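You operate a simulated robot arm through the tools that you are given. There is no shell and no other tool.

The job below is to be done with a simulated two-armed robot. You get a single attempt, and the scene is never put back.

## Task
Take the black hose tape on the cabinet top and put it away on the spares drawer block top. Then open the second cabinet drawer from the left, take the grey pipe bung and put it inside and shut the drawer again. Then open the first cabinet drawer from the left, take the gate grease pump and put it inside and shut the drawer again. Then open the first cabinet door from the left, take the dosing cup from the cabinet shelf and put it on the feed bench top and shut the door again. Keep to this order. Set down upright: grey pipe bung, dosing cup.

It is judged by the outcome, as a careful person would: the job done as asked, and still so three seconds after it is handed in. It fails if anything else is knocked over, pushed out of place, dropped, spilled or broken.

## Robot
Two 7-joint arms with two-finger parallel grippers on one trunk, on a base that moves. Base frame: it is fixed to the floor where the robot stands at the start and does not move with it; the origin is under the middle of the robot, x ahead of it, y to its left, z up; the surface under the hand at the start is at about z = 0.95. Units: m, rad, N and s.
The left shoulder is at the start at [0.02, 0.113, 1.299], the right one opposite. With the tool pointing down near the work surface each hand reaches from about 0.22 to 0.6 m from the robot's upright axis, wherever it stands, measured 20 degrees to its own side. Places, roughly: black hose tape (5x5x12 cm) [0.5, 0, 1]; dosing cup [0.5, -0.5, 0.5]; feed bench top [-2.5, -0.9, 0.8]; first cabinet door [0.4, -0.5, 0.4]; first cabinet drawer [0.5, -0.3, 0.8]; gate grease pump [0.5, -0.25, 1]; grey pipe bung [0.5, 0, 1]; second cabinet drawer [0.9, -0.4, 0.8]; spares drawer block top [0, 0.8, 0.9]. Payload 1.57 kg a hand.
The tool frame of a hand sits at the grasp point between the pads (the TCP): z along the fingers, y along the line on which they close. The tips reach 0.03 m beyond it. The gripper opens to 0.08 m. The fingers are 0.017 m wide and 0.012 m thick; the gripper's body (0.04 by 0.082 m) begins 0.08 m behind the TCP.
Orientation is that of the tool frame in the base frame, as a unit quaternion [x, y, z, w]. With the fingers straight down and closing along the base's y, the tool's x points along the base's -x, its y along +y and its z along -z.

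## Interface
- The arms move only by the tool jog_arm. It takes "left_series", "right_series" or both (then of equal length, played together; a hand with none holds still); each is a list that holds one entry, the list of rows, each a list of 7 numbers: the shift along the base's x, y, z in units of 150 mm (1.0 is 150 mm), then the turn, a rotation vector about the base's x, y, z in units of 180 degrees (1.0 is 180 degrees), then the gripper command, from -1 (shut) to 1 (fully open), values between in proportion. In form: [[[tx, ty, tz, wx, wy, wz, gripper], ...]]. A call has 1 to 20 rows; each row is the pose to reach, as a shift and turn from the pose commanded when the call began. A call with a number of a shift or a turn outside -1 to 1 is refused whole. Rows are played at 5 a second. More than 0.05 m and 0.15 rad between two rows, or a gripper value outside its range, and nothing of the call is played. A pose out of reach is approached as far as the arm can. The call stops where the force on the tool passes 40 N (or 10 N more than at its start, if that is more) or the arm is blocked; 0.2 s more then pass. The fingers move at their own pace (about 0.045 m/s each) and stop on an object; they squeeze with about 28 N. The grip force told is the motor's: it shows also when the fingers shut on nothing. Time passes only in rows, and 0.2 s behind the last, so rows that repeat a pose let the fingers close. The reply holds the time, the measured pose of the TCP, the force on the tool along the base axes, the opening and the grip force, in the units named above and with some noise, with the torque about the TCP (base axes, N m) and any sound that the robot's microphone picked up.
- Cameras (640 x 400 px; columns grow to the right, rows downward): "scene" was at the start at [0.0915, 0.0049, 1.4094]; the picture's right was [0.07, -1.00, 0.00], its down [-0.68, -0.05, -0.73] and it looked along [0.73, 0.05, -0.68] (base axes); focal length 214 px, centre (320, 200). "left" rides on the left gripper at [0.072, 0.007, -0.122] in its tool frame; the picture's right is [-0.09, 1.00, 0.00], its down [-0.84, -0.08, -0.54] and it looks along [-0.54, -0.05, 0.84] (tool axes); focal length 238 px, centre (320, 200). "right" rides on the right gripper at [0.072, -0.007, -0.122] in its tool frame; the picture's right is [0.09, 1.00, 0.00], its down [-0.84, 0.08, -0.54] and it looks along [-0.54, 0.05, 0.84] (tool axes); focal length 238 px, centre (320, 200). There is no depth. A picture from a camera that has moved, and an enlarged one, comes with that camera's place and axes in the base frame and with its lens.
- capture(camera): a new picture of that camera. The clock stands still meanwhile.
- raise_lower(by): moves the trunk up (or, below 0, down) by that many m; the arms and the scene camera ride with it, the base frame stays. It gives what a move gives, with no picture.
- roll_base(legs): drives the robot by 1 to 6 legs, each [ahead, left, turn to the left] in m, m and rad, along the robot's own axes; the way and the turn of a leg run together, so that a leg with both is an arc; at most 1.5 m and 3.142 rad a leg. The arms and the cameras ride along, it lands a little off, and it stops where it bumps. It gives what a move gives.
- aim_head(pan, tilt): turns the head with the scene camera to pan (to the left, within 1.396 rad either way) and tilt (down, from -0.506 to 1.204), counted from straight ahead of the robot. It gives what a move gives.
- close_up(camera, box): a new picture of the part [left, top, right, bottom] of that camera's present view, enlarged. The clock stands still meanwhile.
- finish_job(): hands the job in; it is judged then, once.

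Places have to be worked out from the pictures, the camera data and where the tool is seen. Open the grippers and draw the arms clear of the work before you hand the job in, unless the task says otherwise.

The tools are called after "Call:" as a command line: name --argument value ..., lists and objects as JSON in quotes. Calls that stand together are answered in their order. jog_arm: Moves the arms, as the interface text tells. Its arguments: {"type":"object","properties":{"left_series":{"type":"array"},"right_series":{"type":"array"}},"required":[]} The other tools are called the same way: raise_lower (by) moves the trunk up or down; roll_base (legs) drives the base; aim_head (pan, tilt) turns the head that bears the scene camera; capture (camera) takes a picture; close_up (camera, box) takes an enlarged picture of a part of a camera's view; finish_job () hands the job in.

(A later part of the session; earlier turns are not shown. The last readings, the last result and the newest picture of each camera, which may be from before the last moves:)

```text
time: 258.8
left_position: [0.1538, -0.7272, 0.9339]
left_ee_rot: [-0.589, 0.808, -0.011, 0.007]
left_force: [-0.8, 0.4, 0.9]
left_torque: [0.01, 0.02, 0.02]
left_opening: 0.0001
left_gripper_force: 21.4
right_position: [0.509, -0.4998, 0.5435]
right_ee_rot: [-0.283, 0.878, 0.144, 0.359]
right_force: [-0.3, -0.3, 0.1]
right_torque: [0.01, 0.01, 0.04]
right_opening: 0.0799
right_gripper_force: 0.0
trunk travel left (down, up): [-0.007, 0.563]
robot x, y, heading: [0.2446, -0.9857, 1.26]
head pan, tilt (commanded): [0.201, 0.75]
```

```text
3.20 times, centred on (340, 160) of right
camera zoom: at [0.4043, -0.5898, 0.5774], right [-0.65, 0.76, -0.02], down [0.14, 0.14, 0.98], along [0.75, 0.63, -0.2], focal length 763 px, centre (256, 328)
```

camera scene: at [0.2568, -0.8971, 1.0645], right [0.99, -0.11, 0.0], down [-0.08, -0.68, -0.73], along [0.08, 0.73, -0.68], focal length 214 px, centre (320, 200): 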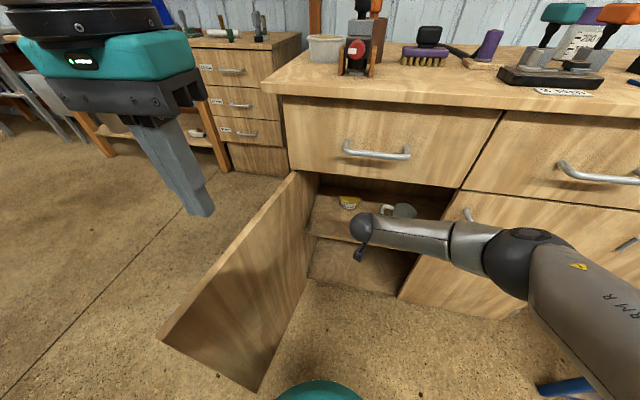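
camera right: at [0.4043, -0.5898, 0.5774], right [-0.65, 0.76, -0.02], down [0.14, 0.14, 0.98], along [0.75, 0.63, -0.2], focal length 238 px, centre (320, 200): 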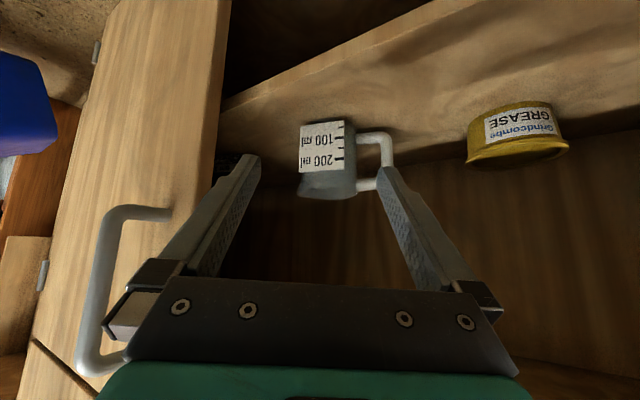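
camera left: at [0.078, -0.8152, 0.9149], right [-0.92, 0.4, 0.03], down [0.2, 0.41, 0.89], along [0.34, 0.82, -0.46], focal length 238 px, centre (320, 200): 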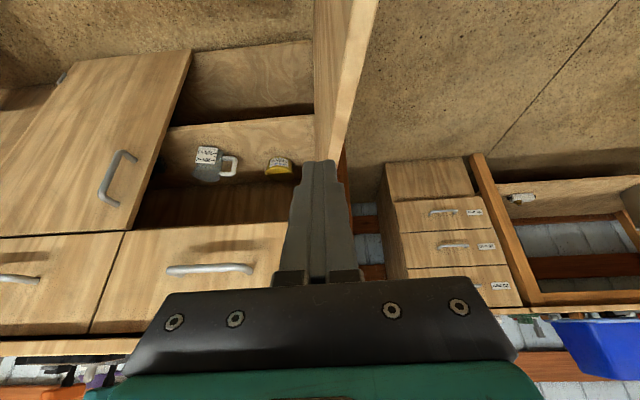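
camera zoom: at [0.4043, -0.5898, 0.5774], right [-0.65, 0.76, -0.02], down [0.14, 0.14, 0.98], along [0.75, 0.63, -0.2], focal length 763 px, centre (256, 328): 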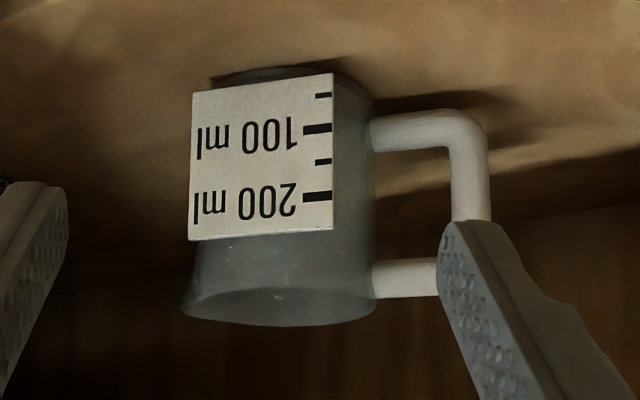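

From this close view the handle loop is clearly visible: an opening of about 3 × 4.7 cm, with its vertical bar centred near (0.564, -0.347, 0.470). The present hand direction suits gripping that bar, with one finger through the loop. I'll bring the base 8 cm closer and line up with the gripper set to about 3.3 cm.

Call:
roll_base --legs '[[0.08, 0, 0]]'

Call:
jog_arm --right_series '[[[-0.05, 0.06, 0, 0, 0, 0, 0.2], [-0.1, 0.13, 0, 0, 0, 0, -0.17], [-0.163, 0.21, -0.025, 0, 0, 0, -0.17], [-0.163, 0.21, -0.025, 0, 0, 0, -0.17]]]'

Call:
capture --camera "right"

Call:
close_up --camera "right" --box '[200, 80, 440, 240]'

Call:
capture --camera "scene"

```text
time: 259.9
left_position: [0.1793, -0.6507, 0.9323]
left_ee_rot: [-0.587, 0.809, -0.01, 0.006]
left_force: [0.3, -0.1, 0.3]
left_torque: [0.01, 0.01, -0.01]
left_opening: 0.0
left_gripper_force: 21.6
right_position: [0.5341, -0.4256, 0.543]
right_ee_rot: [-0.281, 0.879, 0.143, 0.358]
right_force: [-0.1, 0.8, 0.6]
right_torque: [0.01, 0.02, 0.0]
right_opening: 0.0803
right_gripper_force: 0.1
trunk travel left (down, up): [-0.007, 0.563]
robot x, y, heading: [0.2701, -0.9154, 1.256]
head pan, tilt (commanded): [0.201, 0.75]
```

```text
time: 260.9
left_position: [0.179, -0.6507, 0.9326]
left_ee_rot: [-0.587, 0.809, -0.011, 0.007]
left_force: [0.0, 0.3, -0.1]
left_torque: [-0.01, 0.02, 0.04]
left_opening: 0.0
left_gripper_force: 21.7
right_position: [0.5134, -0.3926, 0.5401]
right_ee_rot: [-0.281, 0.878, 0.143, 0.359]
right_force: [0.5, -0.3, 0.2]
right_torque: [0.0, 0.01, -0.01]
right_opening: 0.0336
right_gripper_force: 0.0
trunk travel left (down, up): [-0.007, 0.563]
robot x, y, heading: [0.2697, -0.9112, 1.256]
head pan, tilt (commanded): [0.201, 0.75]
```

```text
taken
camera right: at [0.4074, -0.4816, 0.5745], right [-0.65, 0.76, -0.02], down [0.14, 0.14, 0.98], along [0.75, 0.63, -0.2], focal length 238 px, centre (320, 200)
```

right: 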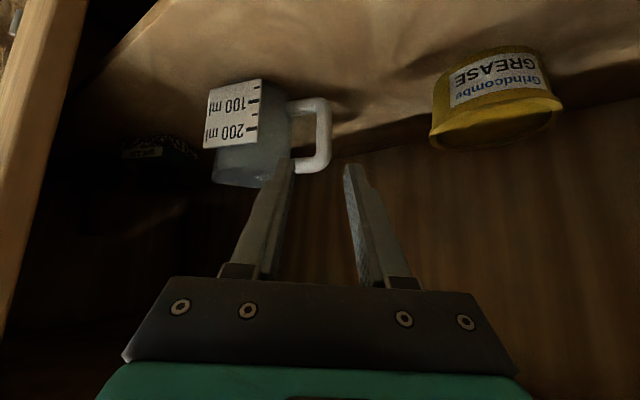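

```text
2.50 times, centred on (320, 160) of right
camera zoom: at [0.4074, -0.4816, 0.5745], right [-0.65, 0.76, -0.02], down [0.14, 0.14, 0.98], along [0.75, 0.63, -0.2], focal length 596 px, centre (320, 300)
```

zoom: 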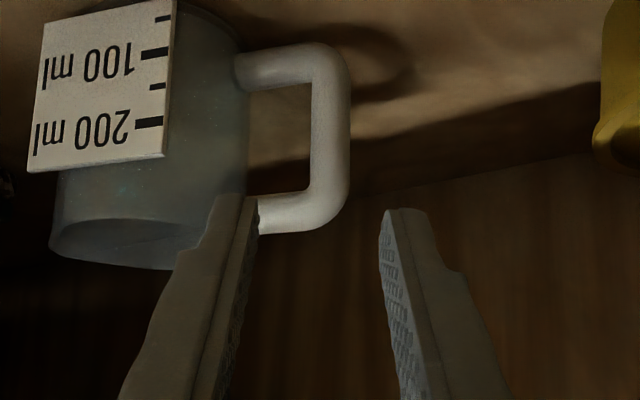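

```text
taken
camera scene: at [0.2819, -0.8202, 1.0645], right [0.99, -0.11, 0.0], down [-0.08, -0.68, -0.73], along [0.08, 0.73, -0.68], focal length 214 px, centre (320, 200)
```

scene: 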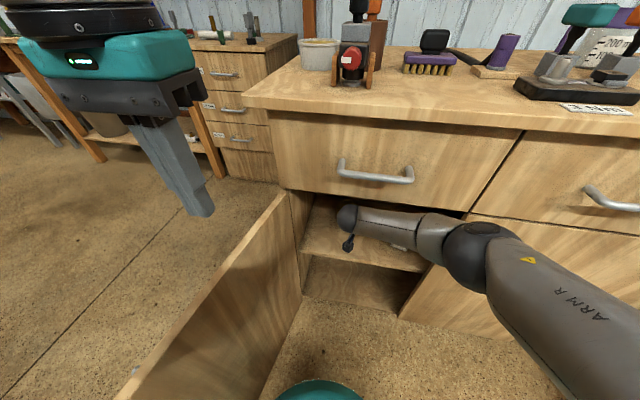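

The loop and bar are confirmed: the bar is about 4 mm to the hand's left, and the loop gap is about 2.3 cm. I'll narrow the gripper to 2.6 cm and correct sideways. Then I'll advance along the tool axis in small steps so that one finger passes through the loop.

Call:
jog_arm --right_series '[[[-0.016, 0.021, 0, 0, 0, 0, -0.35], [-0.016, 0.021, 0, 0, 0, 0, -0.35], [0.03, 0.06, -0.058, 0, 0, 0, -0.35], [0.077, 0.1, -0.119, 0, 0, 0, -0.35], [0.124, 0.137, -0.178, 0, 0, 0, -0.35], [0.162, 0.169, -0.227, 0, 0, 0, -0.35], [0.162, 0.169, -0.227, 0, 0, 0, -0.35]]]'

Call:
close_up --camera "right" --box '[200, 80, 440, 240]'

```text
time: 262.4
left_position: [0.1785, -0.6501, 0.9329]
left_ee_rot: [-0.588, 0.809, -0.01, 0.007]
left_force: [0.1, 0.0, 0.4]
left_torque: [-0.01, -0.03, -0.04]
left_opening: 0.0
left_gripper_force: 21.6
right_position: [0.5293, -0.3733, 0.5134]
right_ee_rot: [-0.281, 0.878, 0.144, 0.36]
right_force: [-0.2, 0.0, 0.1]
right_torque: [-0.01, -0.02, 0.0]
right_opening: 0.0259
right_gripper_force: 0.1
right hand out of reach, approached as far as the arm can: row 6, 7
trunk travel left (down, up): [-0.007, 0.563]
robot x, y, heading: [0.2731, -0.9098, 1.257]
head pan, tilt (commanded): [0.201, 0.75]
```

```text
2.50 times, centred on (320, 160) of right
camera zoom: at [0.4244, -0.4621, 0.5473], right [-0.65, 0.76, -0.02], down [0.14, 0.14, 0.98], along [0.75, 0.63, -0.2], focal length 596 px, centre (320, 300)
```

zoom: 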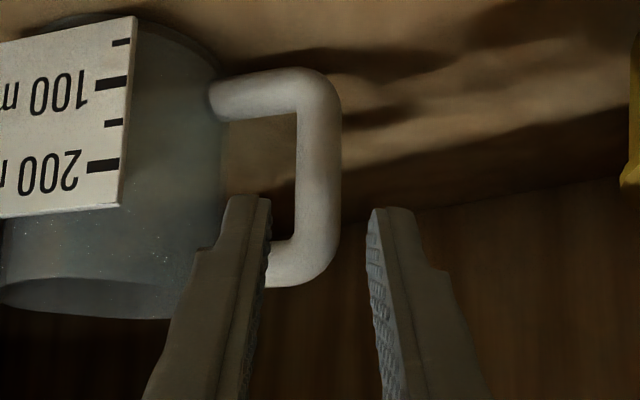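

The arm is again at full reach 6 cm short. I'll retreat 4 cm along the tool axis, move the base 5 cm closer, and re-aim.

Call:
jog_arm --right_series '[[[-0.05, -0.04, 0.062, 0, 0, 0, -0.35], [-0.1, -0.08, 0.125, 0, 0, 0, -0.35], [-0.147, -0.121, 0.187, 0, 0, 0, -0.35], [-0.147, -0.121, 0.187, 0, 0, 0, -0.35]]]'

Call:
roll_base --legs '[[0.06, 0, 0]]'

Call:
close_up --camera "right" --box '[200, 80, 440, 240]'

Call:
capture --camera "scene"

```text
time: 263.4
left_position: [0.1792, -0.6502, 0.9326]
left_ee_rot: [-0.587, 0.809, -0.011, 0.007]
left_force: [0.0, -0.1, 0.1]
left_torque: [0.02, 0.02, -0.01]
left_opening: 0.0001
left_gripper_force: 21.3
right_position: [0.5067, -0.3901, 0.5422]
right_ee_rot: [-0.281, 0.878, 0.144, 0.36]
right_force: [0.2, -0.7, 1.2]
right_torque: [-0.02, 0.01, 0.0]
right_opening: 0.026
right_gripper_force: 0.1
trunk travel left (down, up): [-0.007, 0.563]
robot x, y, heading: [0.2713, -0.9091, 1.258]
head pan, tilt (commanded): [0.201, 0.75]
```

```text
time: 264.5
left_position: [0.1966, -0.5989, 0.9326]
left_ee_rot: [-0.587, 0.81, -0.009, 0.007]
left_force: [-0.2, -1.0, 0.1]
left_torque: [-0.01, 0.01, 0.01]
left_opening: 0.0001
left_gripper_force: 21.0
right_position: [0.5077, -0.364, 0.5111]
right_ee_rot: [-0.303, 0.881, 0.124, 0.342]
right_force: [0.2, 0.3, -0.3]
right_torque: [0.01, -0.02, -0.01]
right_opening: 0.0261
right_gripper_force: 0.0
trunk travel left (down, up): [-0.007, 0.563]
robot x, y, heading: [0.2902, -0.8601, 1.255]
head pan, tilt (commanded): [0.201, 0.75]
stopped in leg 1: the robot was blocked; the commanded pose is now the measured one
```

```text
2.50 times, centred on (320, 160) of right
camera zoom: at [0.4058, -0.4527, 0.5519], right [-0.67, 0.74, -0.05], down [0.15, 0.21, 0.97], along [0.73, 0.64, -0.25], focal length 596 px, centre (320, 300)
```

zoom: 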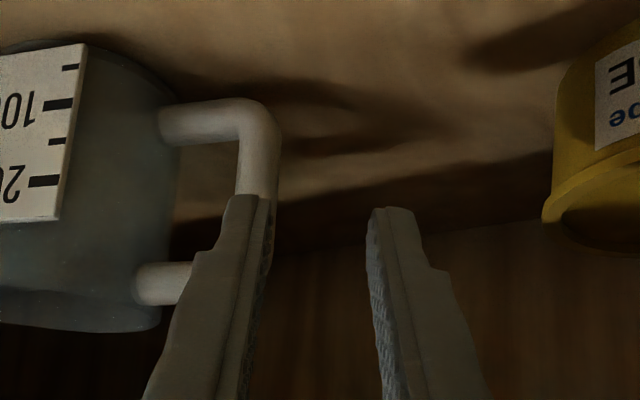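

```text
taken
camera scene: at [0.2995, -0.7685, 1.0648], right [0.99, -0.12, 0.0], down [-0.08, -0.68, -0.73], along [0.08, 0.73, -0.68], focal length 214 px, centre (320, 200)
```

scene: 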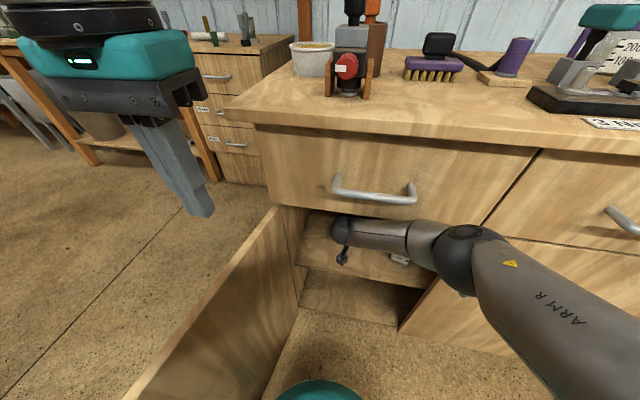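

The base was blocked: the right wrist touched the bottom edge of drawer 1, and this arm is bent too far across the body. The cup was not touched. I'll back straight out and use the left arm instead, which points naturally toward the cup's handle.

Call:
roll_base --legs '[[-0.2, 0, 0]]'

Call:
capture --camera "scene"

Call:
capture --camera "right"

```text
time: 266.1
left_position: [0.133, -0.7922, 0.9336]
left_ee_rot: [-0.588, 0.809, -0.01, 0.006]
left_force: [0.6, -0.1, 0.5]
left_torque: [-0.01, -0.03, 0.0]
left_opening: 0.0
left_gripper_force: 22.1
right_position: [0.4427, -0.5522, 0.5097]
right_ee_rot: [-0.304, 0.88, 0.125, 0.342]
right_force: [-0.7, -0.1, -0.2]
right_torque: [-0.01, -0.01, -0.01]
right_opening: 0.0258
right_gripper_force: 0.0
trunk travel left (down, up): [-0.007, 0.563]
robot x, y, heading: [0.2255, -1.0531, 1.259]
head pan, tilt (commanded): [0.201, 0.75]
```

```text
taken
camera scene: at [0.2365, -0.9605, 1.0645], right [0.99, -0.11, 0.0], down [-0.08, -0.68, -0.73], along [0.08, 0.73, -0.68], focal length 214 px, centre (320, 200)
```

scene: 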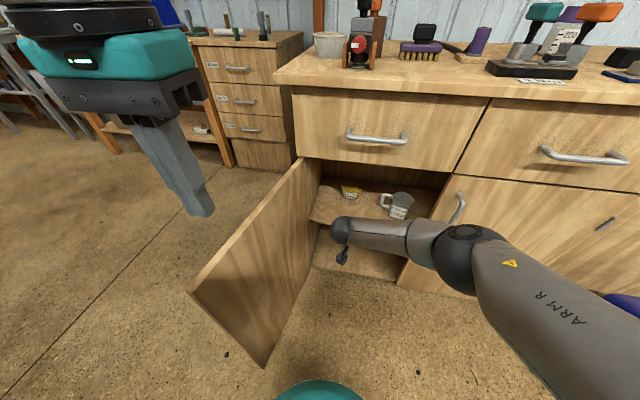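

```text
taken
camera right: at [0.3414, -0.6438, 0.552], right [-0.67, 0.74, -0.05], down [0.15, 0.21, 0.97], along [0.72, 0.64, -0.25], focal length 238 px, centre (320, 200)
```

right: 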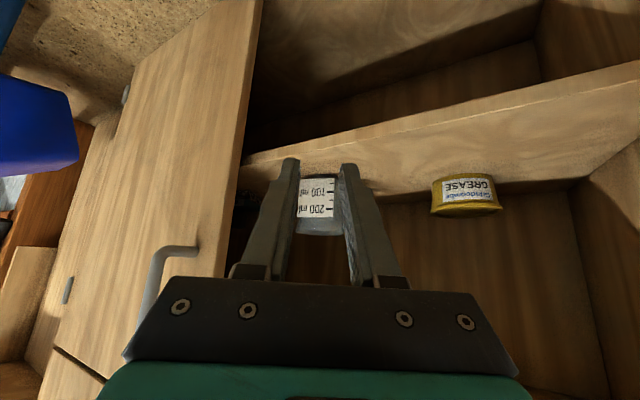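

Everything is still in place. I'll return the right hand to a tucked, downward pose.

Call:
jog_arm --right_series '[[[0.0, -0.15, 0.08, -0.028, 0.019, 0.025, -0.35], [0.01, -0.3, 0.2, -0.056, 0.038, 0.051, -0.35], [0.02, -0.43, 0.33, -0.085, 0.057, 0.077, -0.35], [0.03, -0.55, 0.48, -0.114, 0.077, 0.103, -0.35], [0.045, -0.67, 0.63, -0.143, 0.096, 0.129, -1], [0.06, -0.77, 0.78, -0.171, 0.115, 0.155, -1], [0.073, -0.863, 0.93, -0.2, 0.134, 0.18, -1], [0.073, -0.863, 0.93, -0.2, 0.134, 0.18, -1]]]'

Call:
jog_arm --right_series '[[[0.25, -0.08, 0.1, 0, 0, 0, -1], [0.5, -0.16, 0.2, 0, 0, 0, -1], [0.75, -0.24, 0.3, 0, 0, 0, -1], [0.95, -0.3, 0.4, 0, 0, 0, -1], [0.95, -0.3, 0.4, 0, 0, 0, -1]]]'

Call:
capture --camera "scene"

```text
time: 267.9
left_position: [0.1336, -0.7909, 0.9327]
left_ee_rot: [-0.587, 0.809, -0.01, 0.006]
left_force: [-0.4, -1.0, -0.5]
left_torque: [-0.03, 0.04, 0.0]
left_opening: 0.0
left_gripper_force: 21.7
right_position: [0.4539, -0.6833, 0.6511]
right_ee_rot: [-0.589, 0.808, 0.0, -0.001]
right_force: [0.2, -0.2, 0.7]
right_torque: [0.02, 0.01, 0.01]
right_opening: 0.0002
right_gripper_force: 21.3
trunk travel left (down, up): [-0.007, 0.563]
robot x, y, heading: [0.2277, -1.0505, 1.255]
head pan, tilt (commanded): [0.201, 0.75]
```

```text
time: 269.1
left_position: [0.1335, -0.7917, 0.9335]
left_ee_rot: [-0.588, 0.809, -0.009, 0.007]
left_force: [0.2, -0.3, -0.5]
left_torque: [0.03, 0.0, 0.02]
left_opening: 0.0
left_gripper_force: 21.5
right_position: [0.5959, -0.7277, 0.7106]
right_ee_rot: [-0.589, 0.808, 0.0, 0.0]
right_force: [-0.1, 0.3, -0.3]
right_torque: [-0.02, -0.01, 0.02]
right_opening: 0.0
right_gripper_force: 21.0
trunk travel left (down, up): [-0.007, 0.563]
robot x, y, heading: [0.2232, -1.0536, 1.261]
head pan, tilt (commanded): [0.201, 0.75]
```

```text
taken
camera scene: at [0.2366, -0.9605, 1.0645], right [0.99, -0.11, 0.0], down [-0.08, -0.68, -0.73], along [0.08, 0.73, -0.68], focal length 214 px, centre (320, 200)
```

scene: 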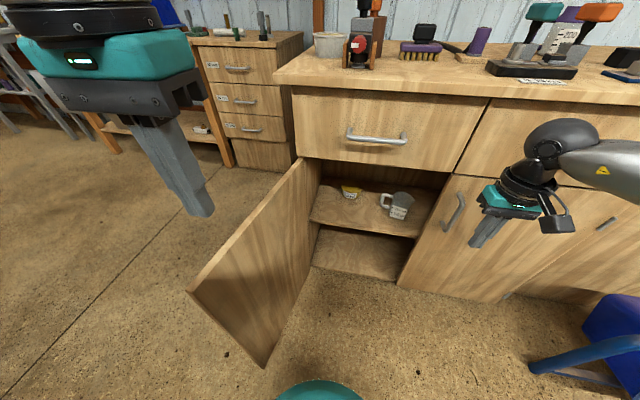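

Now the left arm. I'll shift the base right a little. Then I'll turn the left hand toward the cup's handle direction (tilted about 50°) while lowering it in front of the opening.

Call:
roll_base --legs '[[0, -0.09, 0]]'

Call:
jog_arm --left_series '[[[0.06, 0.06, -0.1, 0.03, -0.0184, -0.0192, -1], [0.12, 0.12, -0.22, 0.06, -0.0368, -0.0384, -1], [0.18, 0.18, -0.34, 0.09, -0.0553, -0.0576, -0.5], [0.25, 0.24, -0.46, 0.12, -0.0737, -0.0769, 0], [0.31, 0.3, -0.58, 0.149, -0.0921, -0.0961, 0], [0.37, 0.36, -0.7, 0.179, -0.1105, -0.1153, 0], [0.44, 0.41, -0.82, 0.209, -0.129, -0.1345, 0], [0.504, 0.467, -0.93, 0.2387, -0.1474, -0.1537, 0], [0.504, 0.467, -0.93, 0.2387, -0.1474, -0.1537, 0]]]'

Call:
capture --camera "scene"

Call:
capture --camera "left"

```text
time: 270.2
left_position: [0.2208, -0.8208, 0.9329]
left_ee_rot: [-0.588, 0.809, -0.01, 0.006]
left_force: [-0.4, 0.4, -0.3]
left_torque: [0.01, 0.02, 0.01]
left_opening: 0.0
left_gripper_force: 21.7
right_position: [0.6816, -0.7555, 0.7098]
right_ee_rot: [-0.589, 0.808, -0.001, 0.0]
right_force: [-0.2, 0.0, 0.9]
right_torque: [-0.01, 0.02, 0.01]
right_opening: 0.0
right_gripper_force: 21.1
trunk travel left (down, up): [-0.007, 0.563]
robot x, y, heading: [0.3113, -1.0795, 1.261]
head pan, tilt (commanded): [0.201, 0.75]
```

```text
time: 272.2
left_position: [0.301, -0.6757, 0.7813]
left_ee_rot: [-0.324, 0.847, 0.148, 0.395]
left_force: [-0.2, -0.5, -0.1]
left_torque: [0.0, 0.01, -0.01]
left_opening: 0.0399
left_gripper_force: 0.0
left hand out of reach, approached as far as the arm can: row 3, 4, 5, 6, 7, 8, 9
right_position: [0.68, -0.7553, 0.7106]
right_ee_rot: [-0.589, 0.808, 0.0, 0.0]
right_force: [-1.0, 0.3, 1.1]
right_torque: [0.03, 0.04, -0.01]
right_opening: 0.0
right_gripper_force: 21.1
trunk travel left (down, up): [-0.007, 0.563]
robot x, y, heading: [0.3145, -1.0833, 1.261]
head pan, tilt (commanded): [0.201, 0.75]
```

```text
taken
camera scene: at [0.3235, -0.9885, 1.0646], right [0.99, -0.11, 0.0], down [-0.08, -0.68, -0.73], along [0.08, 0.73, -0.68], focal length 214 px, centre (320, 200)
```

scene: 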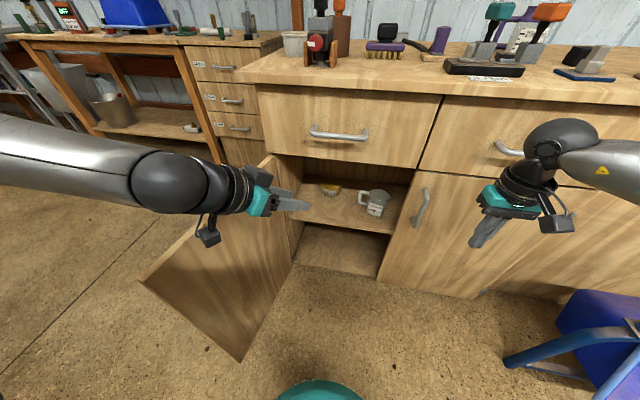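

```text
taken
camera left: at [0.1936, -0.7634, 0.8062], right [-0.62, 0.78, 0.07], down [0.14, 0.03, 0.99], along [0.77, 0.62, -0.13], focal length 238 px, centre (320, 200)
```

left: 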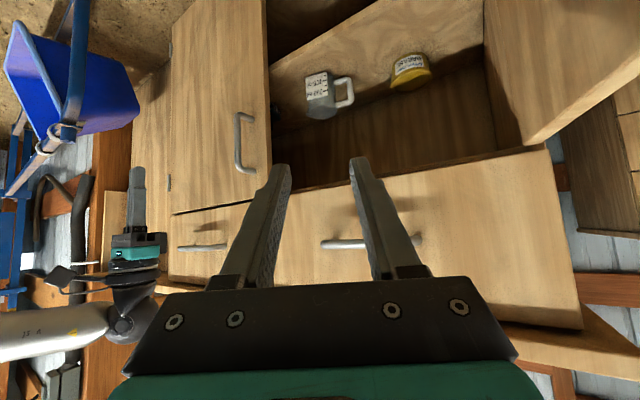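

The left hand has the right orientation. I'll extend it forward and lower it toward the opening.

Call:
jog_arm --left_series '[[[0.12, 0.12, -0.16, 0, 0, 0, 0], [0.25, 0.25, -0.32, 0, 0, 0, 0], [0.37, 0.38, -0.48, 0, 0, 0, 0], [0.49, 0.5, -0.64, 0, 0, 0, 0], [0.61, 0.63, -0.8, 0, 0, 0, 0], [0.72, 0.745, -0.95, 0, 0, 0, 0], [0.72, 0.745, -0.95, 0, 0, 0, 0]]]'

Call:
capture --camera "scene"

Call:
capture --camera "left"

```text
time: 273.8
left_position: [0.3943, -0.5799, 0.7217]
left_ee_rot: [-0.325, 0.848, 0.15, 0.391]
left_force: [0.1, -0.1, 0.5]
left_torque: [0.0, 0.0, 0.0]
left_opening: 0.0399
left_gripper_force: 0.1
left hand out of reach, approached as far as the arm can: row 3, 4, 5, 6, 7
right_position: [0.6823, -0.7546, 0.711]
right_ee_rot: [-0.589, 0.808, 0.0, 0.001]
right_force: [-0.5, 0.2, 0.7]
right_torque: [0.01, 0.02, 0.02]
right_opening: 0.0003
right_gripper_force: 21.7
trunk travel left (down, up): [-0.007, 0.563]
robot x, y, heading: [0.3141, -1.0793, 1.255]
head pan, tilt (commanded): [0.201, 0.75]
```

```text
taken
camera scene: at [0.3235, -0.9886, 1.0645], right [0.99, -0.11, 0.0], down [-0.08, -0.68, -0.73], along [0.08, 0.73, -0.68], focal length 214 px, centre (320, 200)
```

scene: 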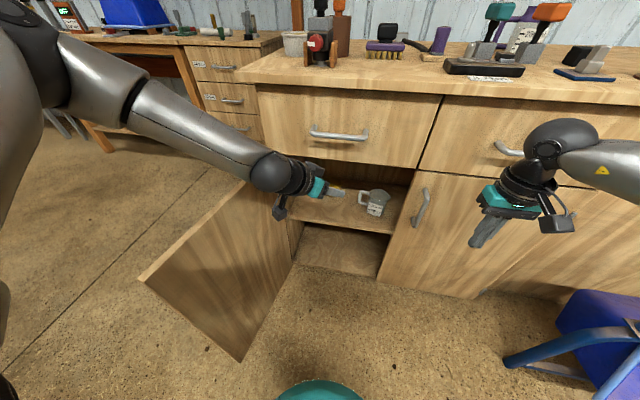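

```text
taken
camera left: at [0.2869, -0.668, 0.7461], right [-0.62, 0.78, 0.07], down [0.15, 0.03, 0.99], along [0.77, 0.62, -0.13], focal length 238 px, centre (320, 200)
```

left: 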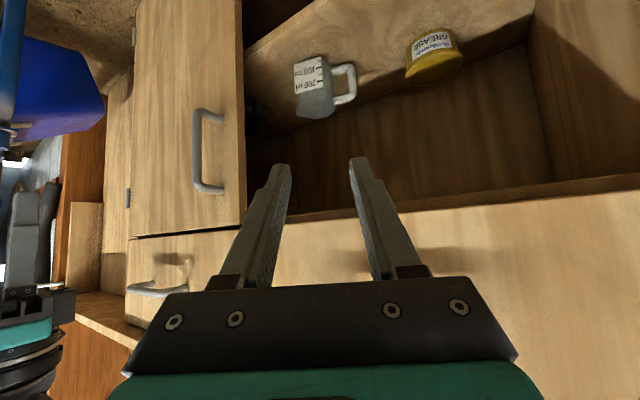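

The left arm's elbow is riding high, so it can't get low enough with this tilt. The right arm at a milder angle (about 10° to the right) should fit the loop without crossing the body. I'll retract the left hand first.

Call:
jog_arm --left_series '[[[-0.12, -0.16, 0.13, 0, 0, 0, 0], [-0.24, -0.32, 0.27, 0, 0, 0, -0.5], [-0.36, -0.47, 0.4, 0, 0, 0, -1], [-0.48, -0.63, 0.54, 0, 0, 0, -1], [-0.605, -0.785, 0.67, 0, 0, 0, -1], [-0.605, -0.785, 0.67, 0, 0, 0, -1]]]'

Call:
jog_arm --left_series '[[[-0.08, -0.1, 0.09, -0.03, 0.0184, 0.0192, -1], [-0.15, -0.2, 0.18, -0.06, 0.0368, 0.0384, -1], [-0.23, -0.3, 0.27, -0.09, 0.0553, 0.0576, -1], [-0.3, -0.4, 0.36, -0.12, 0.0737, 0.0769, -1], [-0.38, -0.5, 0.45, -0.149, 0.0921, 0.0961, -1], [-0.45, -0.6, 0.54, -0.179, 0.1105, 0.1153, -1], [-0.53, -0.7, 0.6, -0.209, 0.129, 0.1345, -1], [-0.605, -0.785, 0.67, -0.2387, 0.1474, 0.1537, -1], [-0.605, -0.785, 0.67, -0.2387, 0.1474, 0.1537, -1]]]'

Call:
capture --camera "scene"

```text
time: 275.2
left_position: [0.3045, -0.6738, 0.8245]
left_ee_rot: [-0.323, 0.847, 0.149, 0.394]
left_force: [0.2, -0.3, 0.5]
left_torque: [0.02, -0.01, -0.02]
left_opening: 0.0
left_gripper_force: 20.5
left hand out of reach, approached as far as the arm can: row 5, 6
right_position: [0.6816, -0.7555, 0.7107]
right_ee_rot: [-0.589, 0.808, 0.0, 0.0]
right_force: [-0.3, -0.4, -0.3]
right_torque: [0.02, 0.02, 0.02]
right_opening: 0.0
right_gripper_force: 21.6
trunk travel left (down, up): [-0.007, 0.563]
robot x, y, heading: [0.3168, -1.082, 1.259]
head pan, tilt (commanded): [0.201, 0.75]
```

```text
time: 277.2
left_position: [0.2139, -0.7909, 0.9231]
left_ee_rot: [-0.588, 0.809, -0.01, 0.007]
left_force: [0.0, -0.3, -0.2]
left_torque: [0.0, -0.01, -0.02]
left_opening: 0.0001
left_gripper_force: 21.5
left hand out of reach, approached as far as the arm can: row 1
right_position: [0.6818, -0.7557, 0.7108]
right_ee_rot: [-0.589, 0.808, 0.0, 0.0]
right_force: [0.0, 1.6, 0.4]
right_torque: [0.02, -0.01, 0.0]
right_opening: 0.0
right_gripper_force: 21.4
trunk travel left (down, up): [-0.007, 0.563]
robot x, y, heading: [0.3127, -1.0774, 1.261]
head pan, tilt (commanded): [0.201, 0.75]
```

```text
taken
camera scene: at [0.3236, -0.9885, 1.0645], right [0.99, -0.11, 0.0], down [-0.08, -0.68, -0.73], along [0.08, 0.73, -0.68], focal length 214 px, centre (320, 200)
```

scene: 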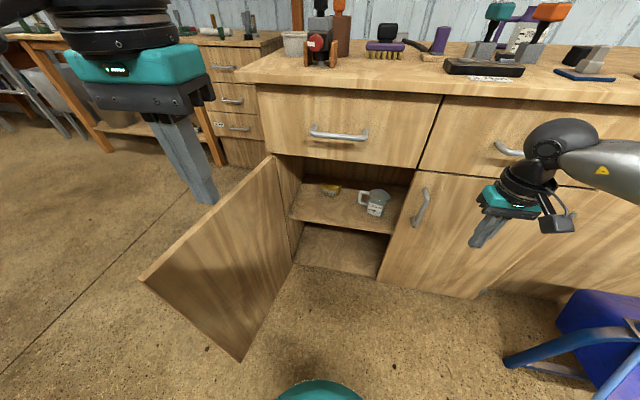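

The left hand is tucked. I'll move the base left and turn the right hand to its milder angle in front of the opening.

Call:
roll_base --legs '[[0, 0.11, 0]]'

Call:
jog_arm --right_series '[[[-0.07, 0.05, -0.05, 0.0351, -0.0149, -0.0077, -0.35], [-0.14, 0.1, -0.1, 0.0703, -0.0298, -0.0154, -0.35], [-0.21, 0.16, -0.16, 0.1054, -0.0447, -0.0231, -0.35], [-0.29, 0.21, -0.22, 0.1405, -0.0596, -0.0309, -0.35], [-0.36, 0.27, -0.28, 0.1756, -0.0745, -0.0386, -0.35], [-0.43, 0.32, -0.34, 0.2108, -0.0894, -0.0463, -0.35], [-0.507, 0.377, -0.4, 0.2459, -0.1043, -0.054, -0.35], [-0.507, 0.377, -0.4, 0.2459, -0.1043, -0.054, -0.35]]]'

Call:
capture --camera "right"

Call:
capture --camera "scene"

```text
time: 278.4
left_position: [0.114, -0.7573, 0.9229]
left_ee_rot: [-0.587, 0.809, -0.011, 0.007]
left_force: [-0.7, -0.2, -0.1]
left_torque: [-0.01, 0.02, 0.01]
left_opening: 0.0
left_gripper_force: 20.8
right_position: [0.5809, -0.724, 0.7107]
right_ee_rot: [-0.589, 0.808, 0.0, 0.001]
right_force: [-0.1, 0.6, -0.1]
right_torque: [-0.02, -0.01, 0.02]
right_opening: 0.0
right_gripper_force: 21.0
trunk travel left (down, up): [-0.007, 0.563]
robot x, y, heading: [0.2133, -1.0491, 1.258]
head pan, tilt (commanded): [0.201, 0.75]
```

```text
time: 280.2
left_position: [0.1138, -0.7558, 0.9229]
left_ee_rot: [-0.588, 0.809, -0.009, 0.007]
left_force: [0.2, 0.3, -0.4]
left_torque: [-0.02, -0.05, 0.0]
left_opening: 0.0
left_gripper_force: 21.6
right_position: [0.5057, -0.6684, 0.6512]
right_ee_rot: [-0.468, 0.784, 0.21, 0.35]
right_force: [0.5, -0.6, 0.4]
right_torque: [0.0, -0.02, -0.01]
right_opening: 0.0257
right_gripper_force: 0.1
right hand out of reach, approached as far as the arm can: row 7
trunk travel left (down, up): [-0.007, 0.563]
robot x, y, heading: [0.2102, -1.0463, 1.246]
head pan, tilt (commanded): [0.201, 0.75]
```

```text
taken
camera right: at [0.4465, -0.7933, 0.679], right [-0.91, 0.42, -0.07], down [0.01, 0.17, 0.98], along [0.42, 0.89, -0.16], focal length 238 px, centre (320, 200)
```

right: 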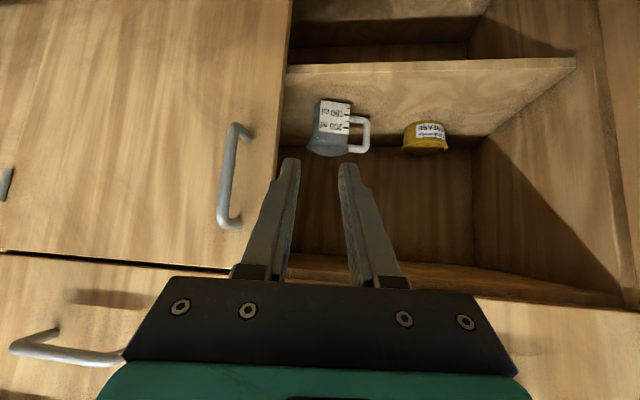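

```text
taken
camera scene: at [0.222, -0.9557, 1.0645], right [0.99, -0.11, 0.0], down [-0.08, -0.68, -0.73], along [0.08, 0.73, -0.68], focal length 214 px, centre (320, 200)
```

scene: 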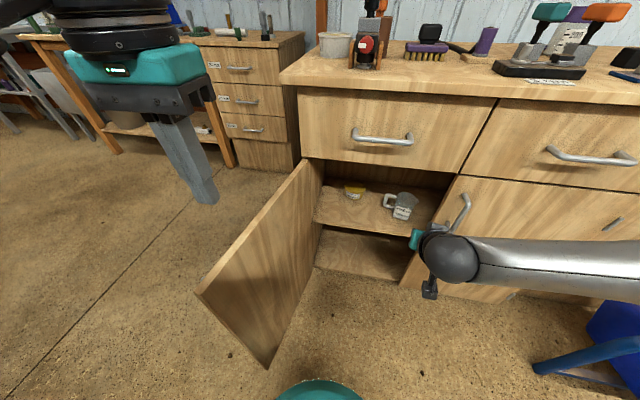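

The hand has the milder angle. I'll extend and lower the arm to just inside the opening, then advance the base.

Call:
jog_arm --right_series '[[[-0.03, 0.13, -0.11, 0, 0, 0, -0.35], [-0.06, 0.27, -0.23, 0, 0, 0, -0.35], [-0.09, 0.41, -0.35, 0, 0, 0, -0.35], [-0.12, 0.55, -0.46, 0, 0, 0, -0.35], [-0.14, 0.69, -0.57, 0, 0, 0, -0.35], [-0.16, 0.813, -0.68, 0, 0, 0, -0.35], [-0.16, 0.813, -0.68, 0, 0, 0, -0.35]]]'

Call:
capture --camera "right"

```text
time: 281.8
left_position: [0.1148, -0.7558, 0.9231]
left_ee_rot: [-0.587, 0.81, -0.01, 0.008]
left_force: [-0.1, 0.3, 0.3]
left_torque: [-0.01, 0.01, 0.01]
left_opening: 0.0001
left_gripper_force: 21.5
right_position: [0.4808, -0.5431, 0.5489]
right_ee_rot: [-0.469, 0.784, 0.21, 0.348]
right_force: [0.5, -0.3, -0.1]
right_torque: [0.01, -0.02, 0.0]
right_opening: 0.0261
right_gripper_force: 0.1
trunk travel left (down, up): [-0.007, 0.563]
robot x, y, heading: [0.2128, -1.0481, 1.258]
head pan, tilt (commanded): [0.201, 0.75]
```

```text
taken
camera right: at [0.4217, -0.6696, 0.5769], right [-0.91, 0.42, -0.07], down [0.01, 0.17, 0.98], along [0.42, 0.89, -0.16], focal length 238 px, centre (320, 200)
```

right: 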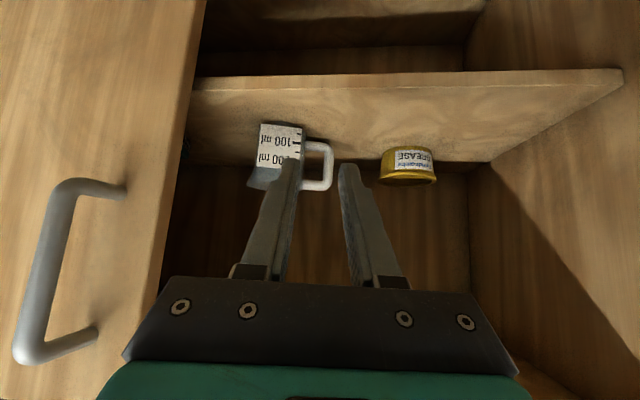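

Reachable, with the handle right ahead. I'll advance the base 12 cm.

Call:
roll_base --legs '[[0.12, 0, 0]]'

Call:
capture --camera "right"

Call:
close_up --camera "right" --box '[200, 60, 440, 220]'

Call:
capture --camera "scene"

```text
time: 283.1
left_position: [0.1509, -0.6443, 0.9228]
left_ee_rot: [-0.587, 0.809, -0.01, 0.007]
left_force: [0.5, -0.2, 0.2]
left_torque: [0.0, -0.01, 0.04]
left_opening: 0.0
left_gripper_force: 21.3
right_position: [0.5189, -0.4298, 0.5495]
right_ee_rot: [-0.469, 0.784, 0.21, 0.348]
right_force: [0.0, -0.6, -0.3]
right_torque: [-0.01, 0.02, -0.01]
right_opening: 0.0261
right_gripper_force: 0.1
trunk travel left (down, up): [-0.007, 0.563]
robot x, y, heading: [0.2475, -0.9342, 1.255]
head pan, tilt (commanded): [0.201, 0.75]
```

```text
taken
camera right: at [0.4589, -0.5559, 0.577], right [-0.91, 0.42, -0.07], down [0.01, 0.17, 0.98], along [0.42, 0.89, -0.16], focal length 238 px, centre (320, 200)
```

right: 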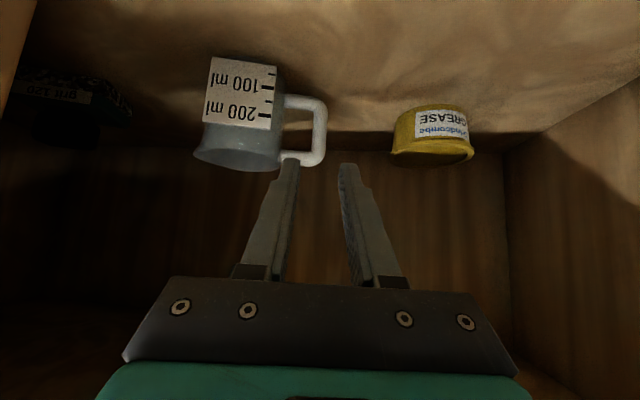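

```text
2.50 times, centred on (320, 140) of right
camera zoom: at [0.4589, -0.5559, 0.577], right [-0.91, 0.42, -0.07], down [0.01, 0.17, 0.98], along [0.42, 0.89, -0.16], focal length 596 px, centre (320, 350)
```

zoom: 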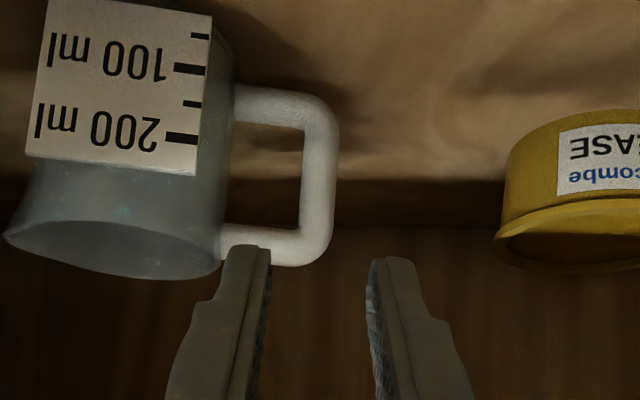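

```text
taken
camera scene: at [0.2591, -0.8417, 1.0645], right [0.99, -0.11, 0.0], down [-0.08, -0.68, -0.73], along [0.08, 0.73, -0.68], focal length 214 px, centre (320, 200)
```

scene: 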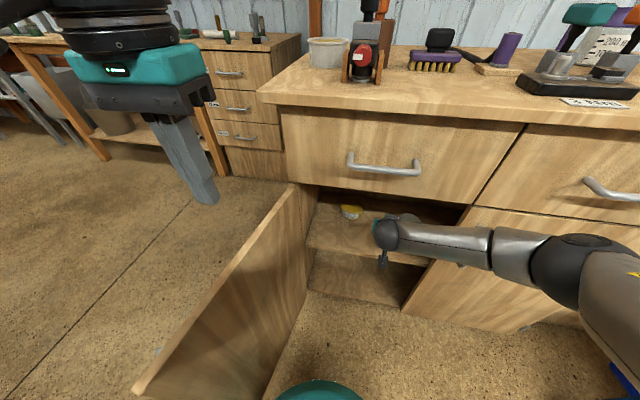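

The bar is exactly on the tool's centre line, 12.8 cm ahead, with the loop gap about 2.9 cm. I'll advance along the tool axis in small steps, stopping short first to check.

Call:
jog_arm --right_series '[[[0.05, 0.092, -0.089, 0, 0, 0, -0.25], [0.1, 0.185, -0.18, 0, 0, 0, -0.25], [0.145, 0.27, -0.265, 0, 0, 0, -0.25], [0.18, 0.34, -0.33, 0, 0, 0, -0.25], [0.18, 0.34, -0.33, 0, 0, 0, -0.25]]]'

Call:
close_up --camera "right" --box '[200, 60, 440, 220]'

```text
time: 284.2
left_position: [0.152, -0.6425, 0.9236]
left_ee_rot: [-0.587, 0.809, -0.01, 0.007]
left_force: [-0.5, 0.1, 0.9]
left_torque: [0.03, -0.03, 0.01]
left_opening: 0.0
left_gripper_force: 21.3
right_position: [0.545, -0.379, 0.4999]
right_ee_rot: [-0.468, 0.784, 0.209, 0.349]
right_force: [-0.4, 0.0, 0.2]
right_torque: [0.02, -0.01, -0.02]
right_opening: 0.03
right_gripper_force: 0.0
trunk travel left (down, up): [-0.007, 0.563]
robot x, y, heading: [0.2458, -0.9309, 1.253]
head pan, tilt (commanded): [0.201, 0.75]
```

```text
2.50 times, centred on (320, 140) of right
camera zoom: at [0.4848, -0.5038, 0.5284], right [-0.91, 0.42, -0.07], down [0.01, 0.17, 0.98], along [0.42, 0.89, -0.16], focal length 596 px, centre (320, 350)
```

zoom: 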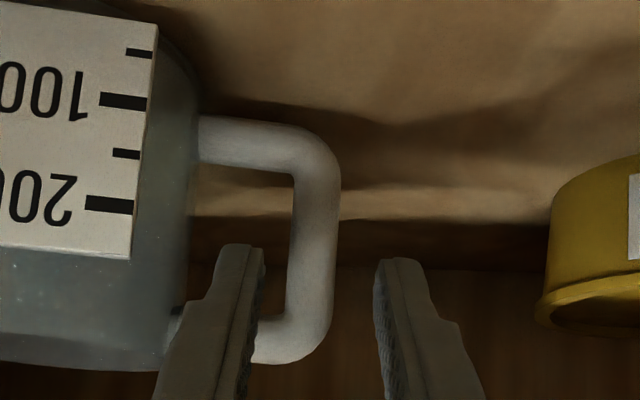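

Still well aligned, within about 1 mm sideways. I'll push the last 5 cm so the right finger passes through the loop.

Call:
jog_arm --right_series '[[[0.025, 0.044, -0.042, 0, 0, 0, -0.25], [0.05, 0.087, -0.084, 0, 0, 0, -0.25], [0.075, 0.131, -0.126, 0, 0, 0, -0.25], [0.1, 0.175, -0.168, 0, 0, 0, -0.25], [0.125, 0.218, -0.21, 0, 0, 0, -0.25], [0.125, 0.218, -0.21, 0, 0, 0, -0.25]]]'

Call:
close_up --camera "right" --box '[200, 60, 440, 220]'

```text
time: 285.6
left_position: [0.1509, -0.6429, 0.9224]
left_ee_rot: [-0.586, 0.81, -0.01, 0.008]
left_force: [-0.5, -0.5, -0.8]
left_torque: [-0.03, 0.03, 0.03]
left_opening: 0.0
left_gripper_force: 21.6
right_position: [0.55, -0.3698, 0.495]
right_ee_rot: [-0.469, 0.784, 0.21, 0.349]
right_force: [-0.9, -1.1, 0.6]
right_torque: [0.0, 0.0, 0.01]
right_opening: 0.0298
right_gripper_force: 0.1
right hand out of reach, approached as far as the arm can: row 2, 3, 4, 5, 6
trunk travel left (down, up): [-0.007, 0.563]
robot x, y, heading: [0.2487, -0.936, 1.254]
head pan, tilt (commanded): [0.201, 0.75]
```

```text
2.50 times, centred on (320, 140) of right
camera zoom: at [0.4908, -0.4963, 0.5241], right [-0.91, 0.42, -0.07], down [0.01, 0.17, 0.98], along [0.42, 0.89, -0.16], focal length 596 px, centre (320, 350)
```

zoom: 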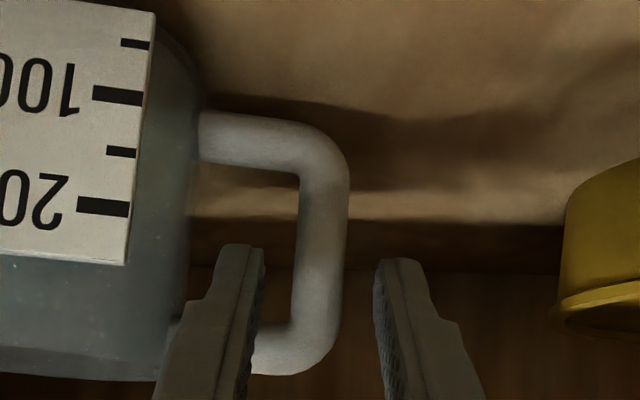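

The arm is fully stretched about 4 cm short of the bar. I'll draw the hand back by 7.5 cm and advance the base by the same amount, so the hand returns to this spot with reach to spare.

Call:
jog_arm --right_series '[[[-0.04, -0.12, 0.01, 0, 0, 0, -0.25], [-0.08, -0.24, 0.01, 0, 0, 0, -0.25], [-0.12, -0.36, 0.01, 0, 0, 0, -0.25], [-0.156, -0.475, 0.01, 0, 0, 0, -0.25], [-0.156, -0.475, 0.01, 0, 0, 0, -0.25]]]'

Call:
roll_base --legs '[[0.075, 0, 0]]'

Call:
close_up --camera "right" --box '[200, 60, 440, 220]'

Call:
capture --camera "scene"

```text
time: 286.9
left_position: [0.1514, -0.6431, 0.9231]
left_ee_rot: [-0.587, 0.81, -0.01, 0.007]
left_force: [-0.1, -0.1, -0.1]
left_torque: [0.0, 0.03, -0.02]
left_opening: 0.0001
left_gripper_force: 20.6
right_position: [0.5279, -0.443, 0.4977]
right_ee_rot: [-0.468, 0.784, 0.209, 0.349]
right_force: [-0.1, 0.5, -1.0]
right_torque: [0.01, 0.0, 0.02]
right_opening: 0.03
right_gripper_force: 0.1
trunk travel left (down, up): [-0.007, 0.563]
robot x, y, heading: [0.2459, -0.9299, 1.262]
head pan, tilt (commanded): [0.201, 0.75]
```

```text
time: 287.9
left_position: [0.1739, -0.5719, 0.9227]
left_ee_rot: [-0.586, 0.81, -0.009, 0.008]
left_force: [-0.2, 0.0, -0.2]
left_torque: [0.01, 0.01, 0.02]
left_opening: 0.0002
left_gripper_force: 21.6
right_position: [0.5501, -0.3727, 0.497]
right_ee_rot: [-0.469, 0.784, 0.21, 0.349]
right_force: [-1.1, 0.2, -0.6]
right_torque: [-0.03, 0.03, 0.02]
right_opening: 0.0297
right_gripper_force: 0.0
trunk travel left (down, up): [-0.007, 0.563]
robot x, y, heading: [0.2691, -0.8632, 1.257]
head pan, tilt (commanded): [0.201, 0.75]
```

```text
2.50 times, centred on (320, 140) of right
camera zoom: at [0.4908, -0.4984, 0.5261], right [-0.91, 0.42, -0.07], down [0.01, 0.17, 0.98], along [0.42, 0.89, -0.16], focal length 596 px, centre (320, 350)
```

zoom: 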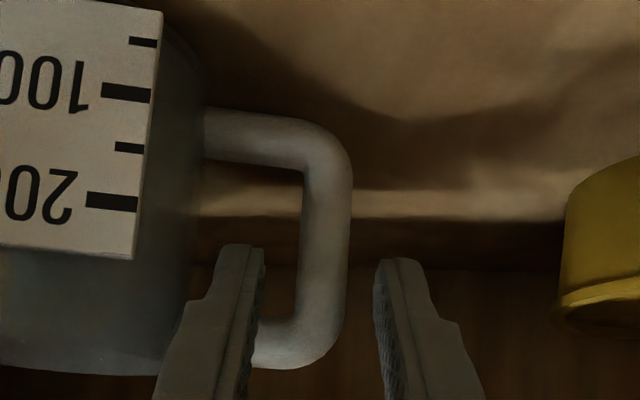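

```text
taken
camera scene: at [0.2818, -0.7719, 1.0645], right [0.99, -0.11, 0.0], down [-0.08, -0.68, -0.73], along [0.08, 0.73, -0.68], focal length 214 px, centre (320, 200)
```

scene: 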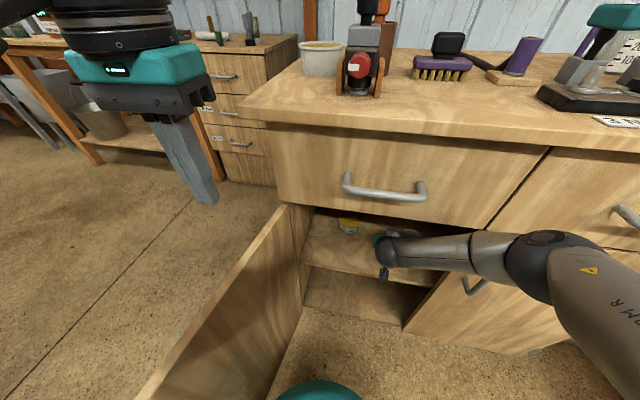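

The hand is back in line. Now the final 4 cm, with a finger through the loop.

Call:
jog_arm --right_series '[[[0.017, 0.036, -0.04, 0, 0, 0, -0.25], [0.034, 0.072, -0.079, 0, 0, 0, -0.25], [0.051, 0.107, -0.119, 0, 0, 0, -0.25], [0.068, 0.143, -0.158, 0, 0, 0, -0.25], [0.085, 0.179, -0.198, 0, 0, 0, -0.25], [0.085, 0.179, -0.198, 0, 0, 0, -0.25]]]'

Call:
close_up --camera "right" --box '[200, 60, 440, 220]'

```text
time: 289.3
left_position: [0.1744, -0.573, 0.923]
left_ee_rot: [-0.587, 0.809, -0.009, 0.007]
left_force: [-0.2, 0.2, 0.5]
left_torque: [0.02, 0.01, 0.03]
left_opening: 0.0001
left_gripper_force: 21.9
right_position: [0.5632, -0.347, 0.4653]
right_ee_rot: [-0.469, 0.784, 0.21, 0.349]
right_force: [0.0, 0.1, -1.0]
right_torque: [-0.04, 0.01, -0.02]
right_opening: 0.0301
right_gripper_force: 0.0
trunk travel left (down, up): [-0.007, 0.563]
robot x, y, heading: [0.2693, -0.857, 1.254]
head pan, tilt (commanded): [0.201, 0.75]
```

```text
2.50 times, centred on (320, 140) of right
camera zoom: at [0.5037, -0.4725, 0.4953], right [-0.91, 0.42, -0.07], down [0.01, 0.17, 0.98], along [0.42, 0.89, -0.16], focal length 596 px, centre (320, 350)
```

zoom: 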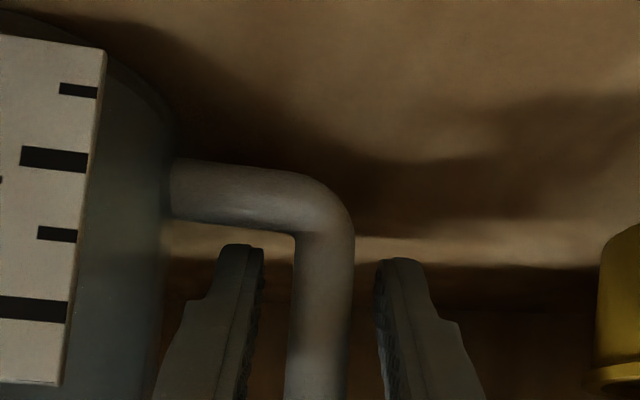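

The fingers straddle the bar without touching anything. I'll close the grip.

Call:
jog_arm --right_series '[[[0, 0, 0, 0, 0, 0, -0.45], [0, 0, 0, 0, 0, 0, -0.6], [0, 0, 0, 0, 0, 0, -0.8], [0, 0, 0, 0, 0, 0, -1], [0, 0, 0, 0, 0, 0, -1], [0, 0, 0, 0, 0, 0, -1]]]'

Call:
capture --camera "right"

Call:
close_up --camera "right" --box '[160, 60, 440, 260]'

```text
time: 290.7
left_position: [0.175, -0.5726, 0.923]
left_ee_rot: [-0.588, 0.809, -0.01, 0.007]
left_force: [-0.3, 0.1, 0.5]
left_torque: [0.0, 0.01, -0.02]
left_opening: 0.0
left_gripper_force: 21.2
right_position: [0.5625, -0.3459, 0.467]
right_ee_rot: [-0.468, 0.784, 0.21, 0.349]
right_force: [-1.2, 0.9, -0.4]
right_torque: [0.0, -0.02, 0.01]
right_opening: 0.0139
right_gripper_force: 27.8
trunk travel left (down, up): [-0.007, 0.563]
robot x, y, heading: [0.2717, -0.8633, 1.254]
head pan, tilt (commanded): [0.201, 0.75]
```

```text
taken
camera right: at [0.5039, -0.4724, 0.4955], right [-0.91, 0.42, -0.07], down [0.01, 0.17, 0.98], along [0.42, 0.89, -0.16], focal length 238 px, centre (320, 200)
```

right: 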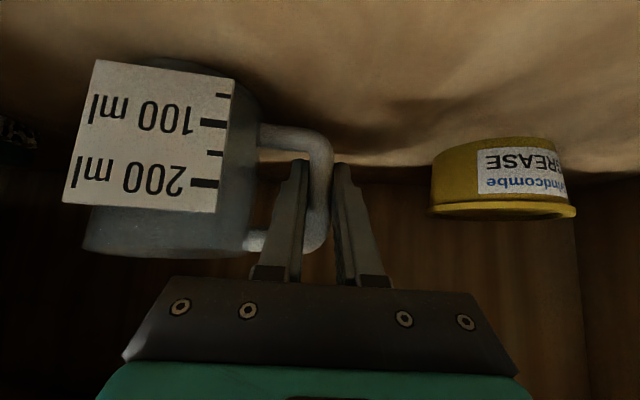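

```text
2.00 times, centred on (300, 160) of right
camera zoom: at [0.5039, -0.4724, 0.4955], right [-0.91, 0.42, -0.07], down [0.01, 0.17, 0.98], along [0.42, 0.89, -0.16], focal length 477 px, centre (360, 280)
```

zoom: 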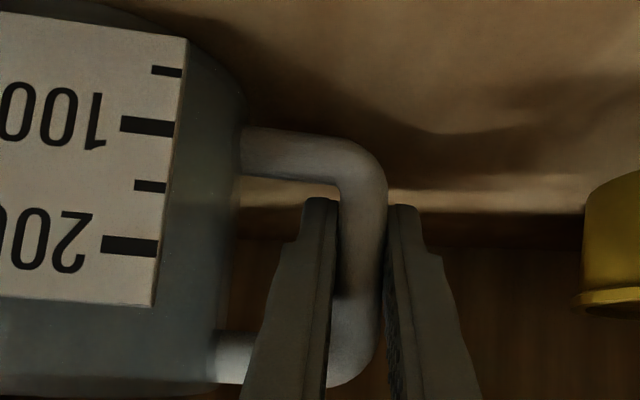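

The cup's handle is firmly gripped. I'll lift it 2 cm and start backing out, shifting it slightly left so it clears the edge of the closed second door.

Call:
jog_arm --right_series '[[[0, 0, 0.04, 0, 0, 0, -1], [0, 0, 0.09, 0, 0, 0, -1], [0, 0, 0.14, 0, 0, 0, -1], [0, 0, 0.14, 0, 0, 0, -1]]]'

Call:
capture --camera "right"

```text
time: 291.7
left_position: [0.173, -0.5726, 0.9227]
left_ee_rot: [-0.587, 0.81, -0.011, 0.007]
left_force: [-0.1, 0.1, -0.5]
left_torque: [-0.02, -0.02, -0.03]
left_opening: 0.0
left_gripper_force: 21.3
right_position: [0.5616, -0.3463, 0.4887]
right_ee_rot: [-0.467, 0.784, 0.21, 0.35]
right_force: [-0.4, 0.0, -0.4]
right_torque: [0.03, 0.02, -0.04]
right_opening: 0.0139
right_gripper_force: 27.4
trunk travel left (down, up): [-0.007, 0.563]
robot x, y, heading: [0.2696, -0.8614, 1.259]
head pan, tilt (commanded): [0.201, 0.75]
```

```text
taken
camera right: at [0.5029, -0.4718, 0.517], right [-0.91, 0.42, -0.07], down [0.01, 0.17, 0.98], along [0.42, 0.89, -0.16], focal length 238 px, centre (320, 200)
```

right: 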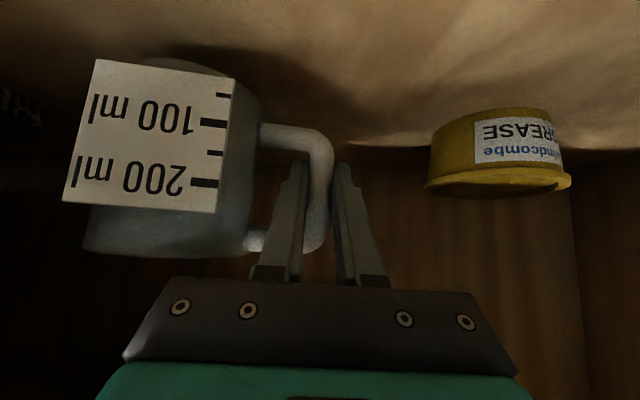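

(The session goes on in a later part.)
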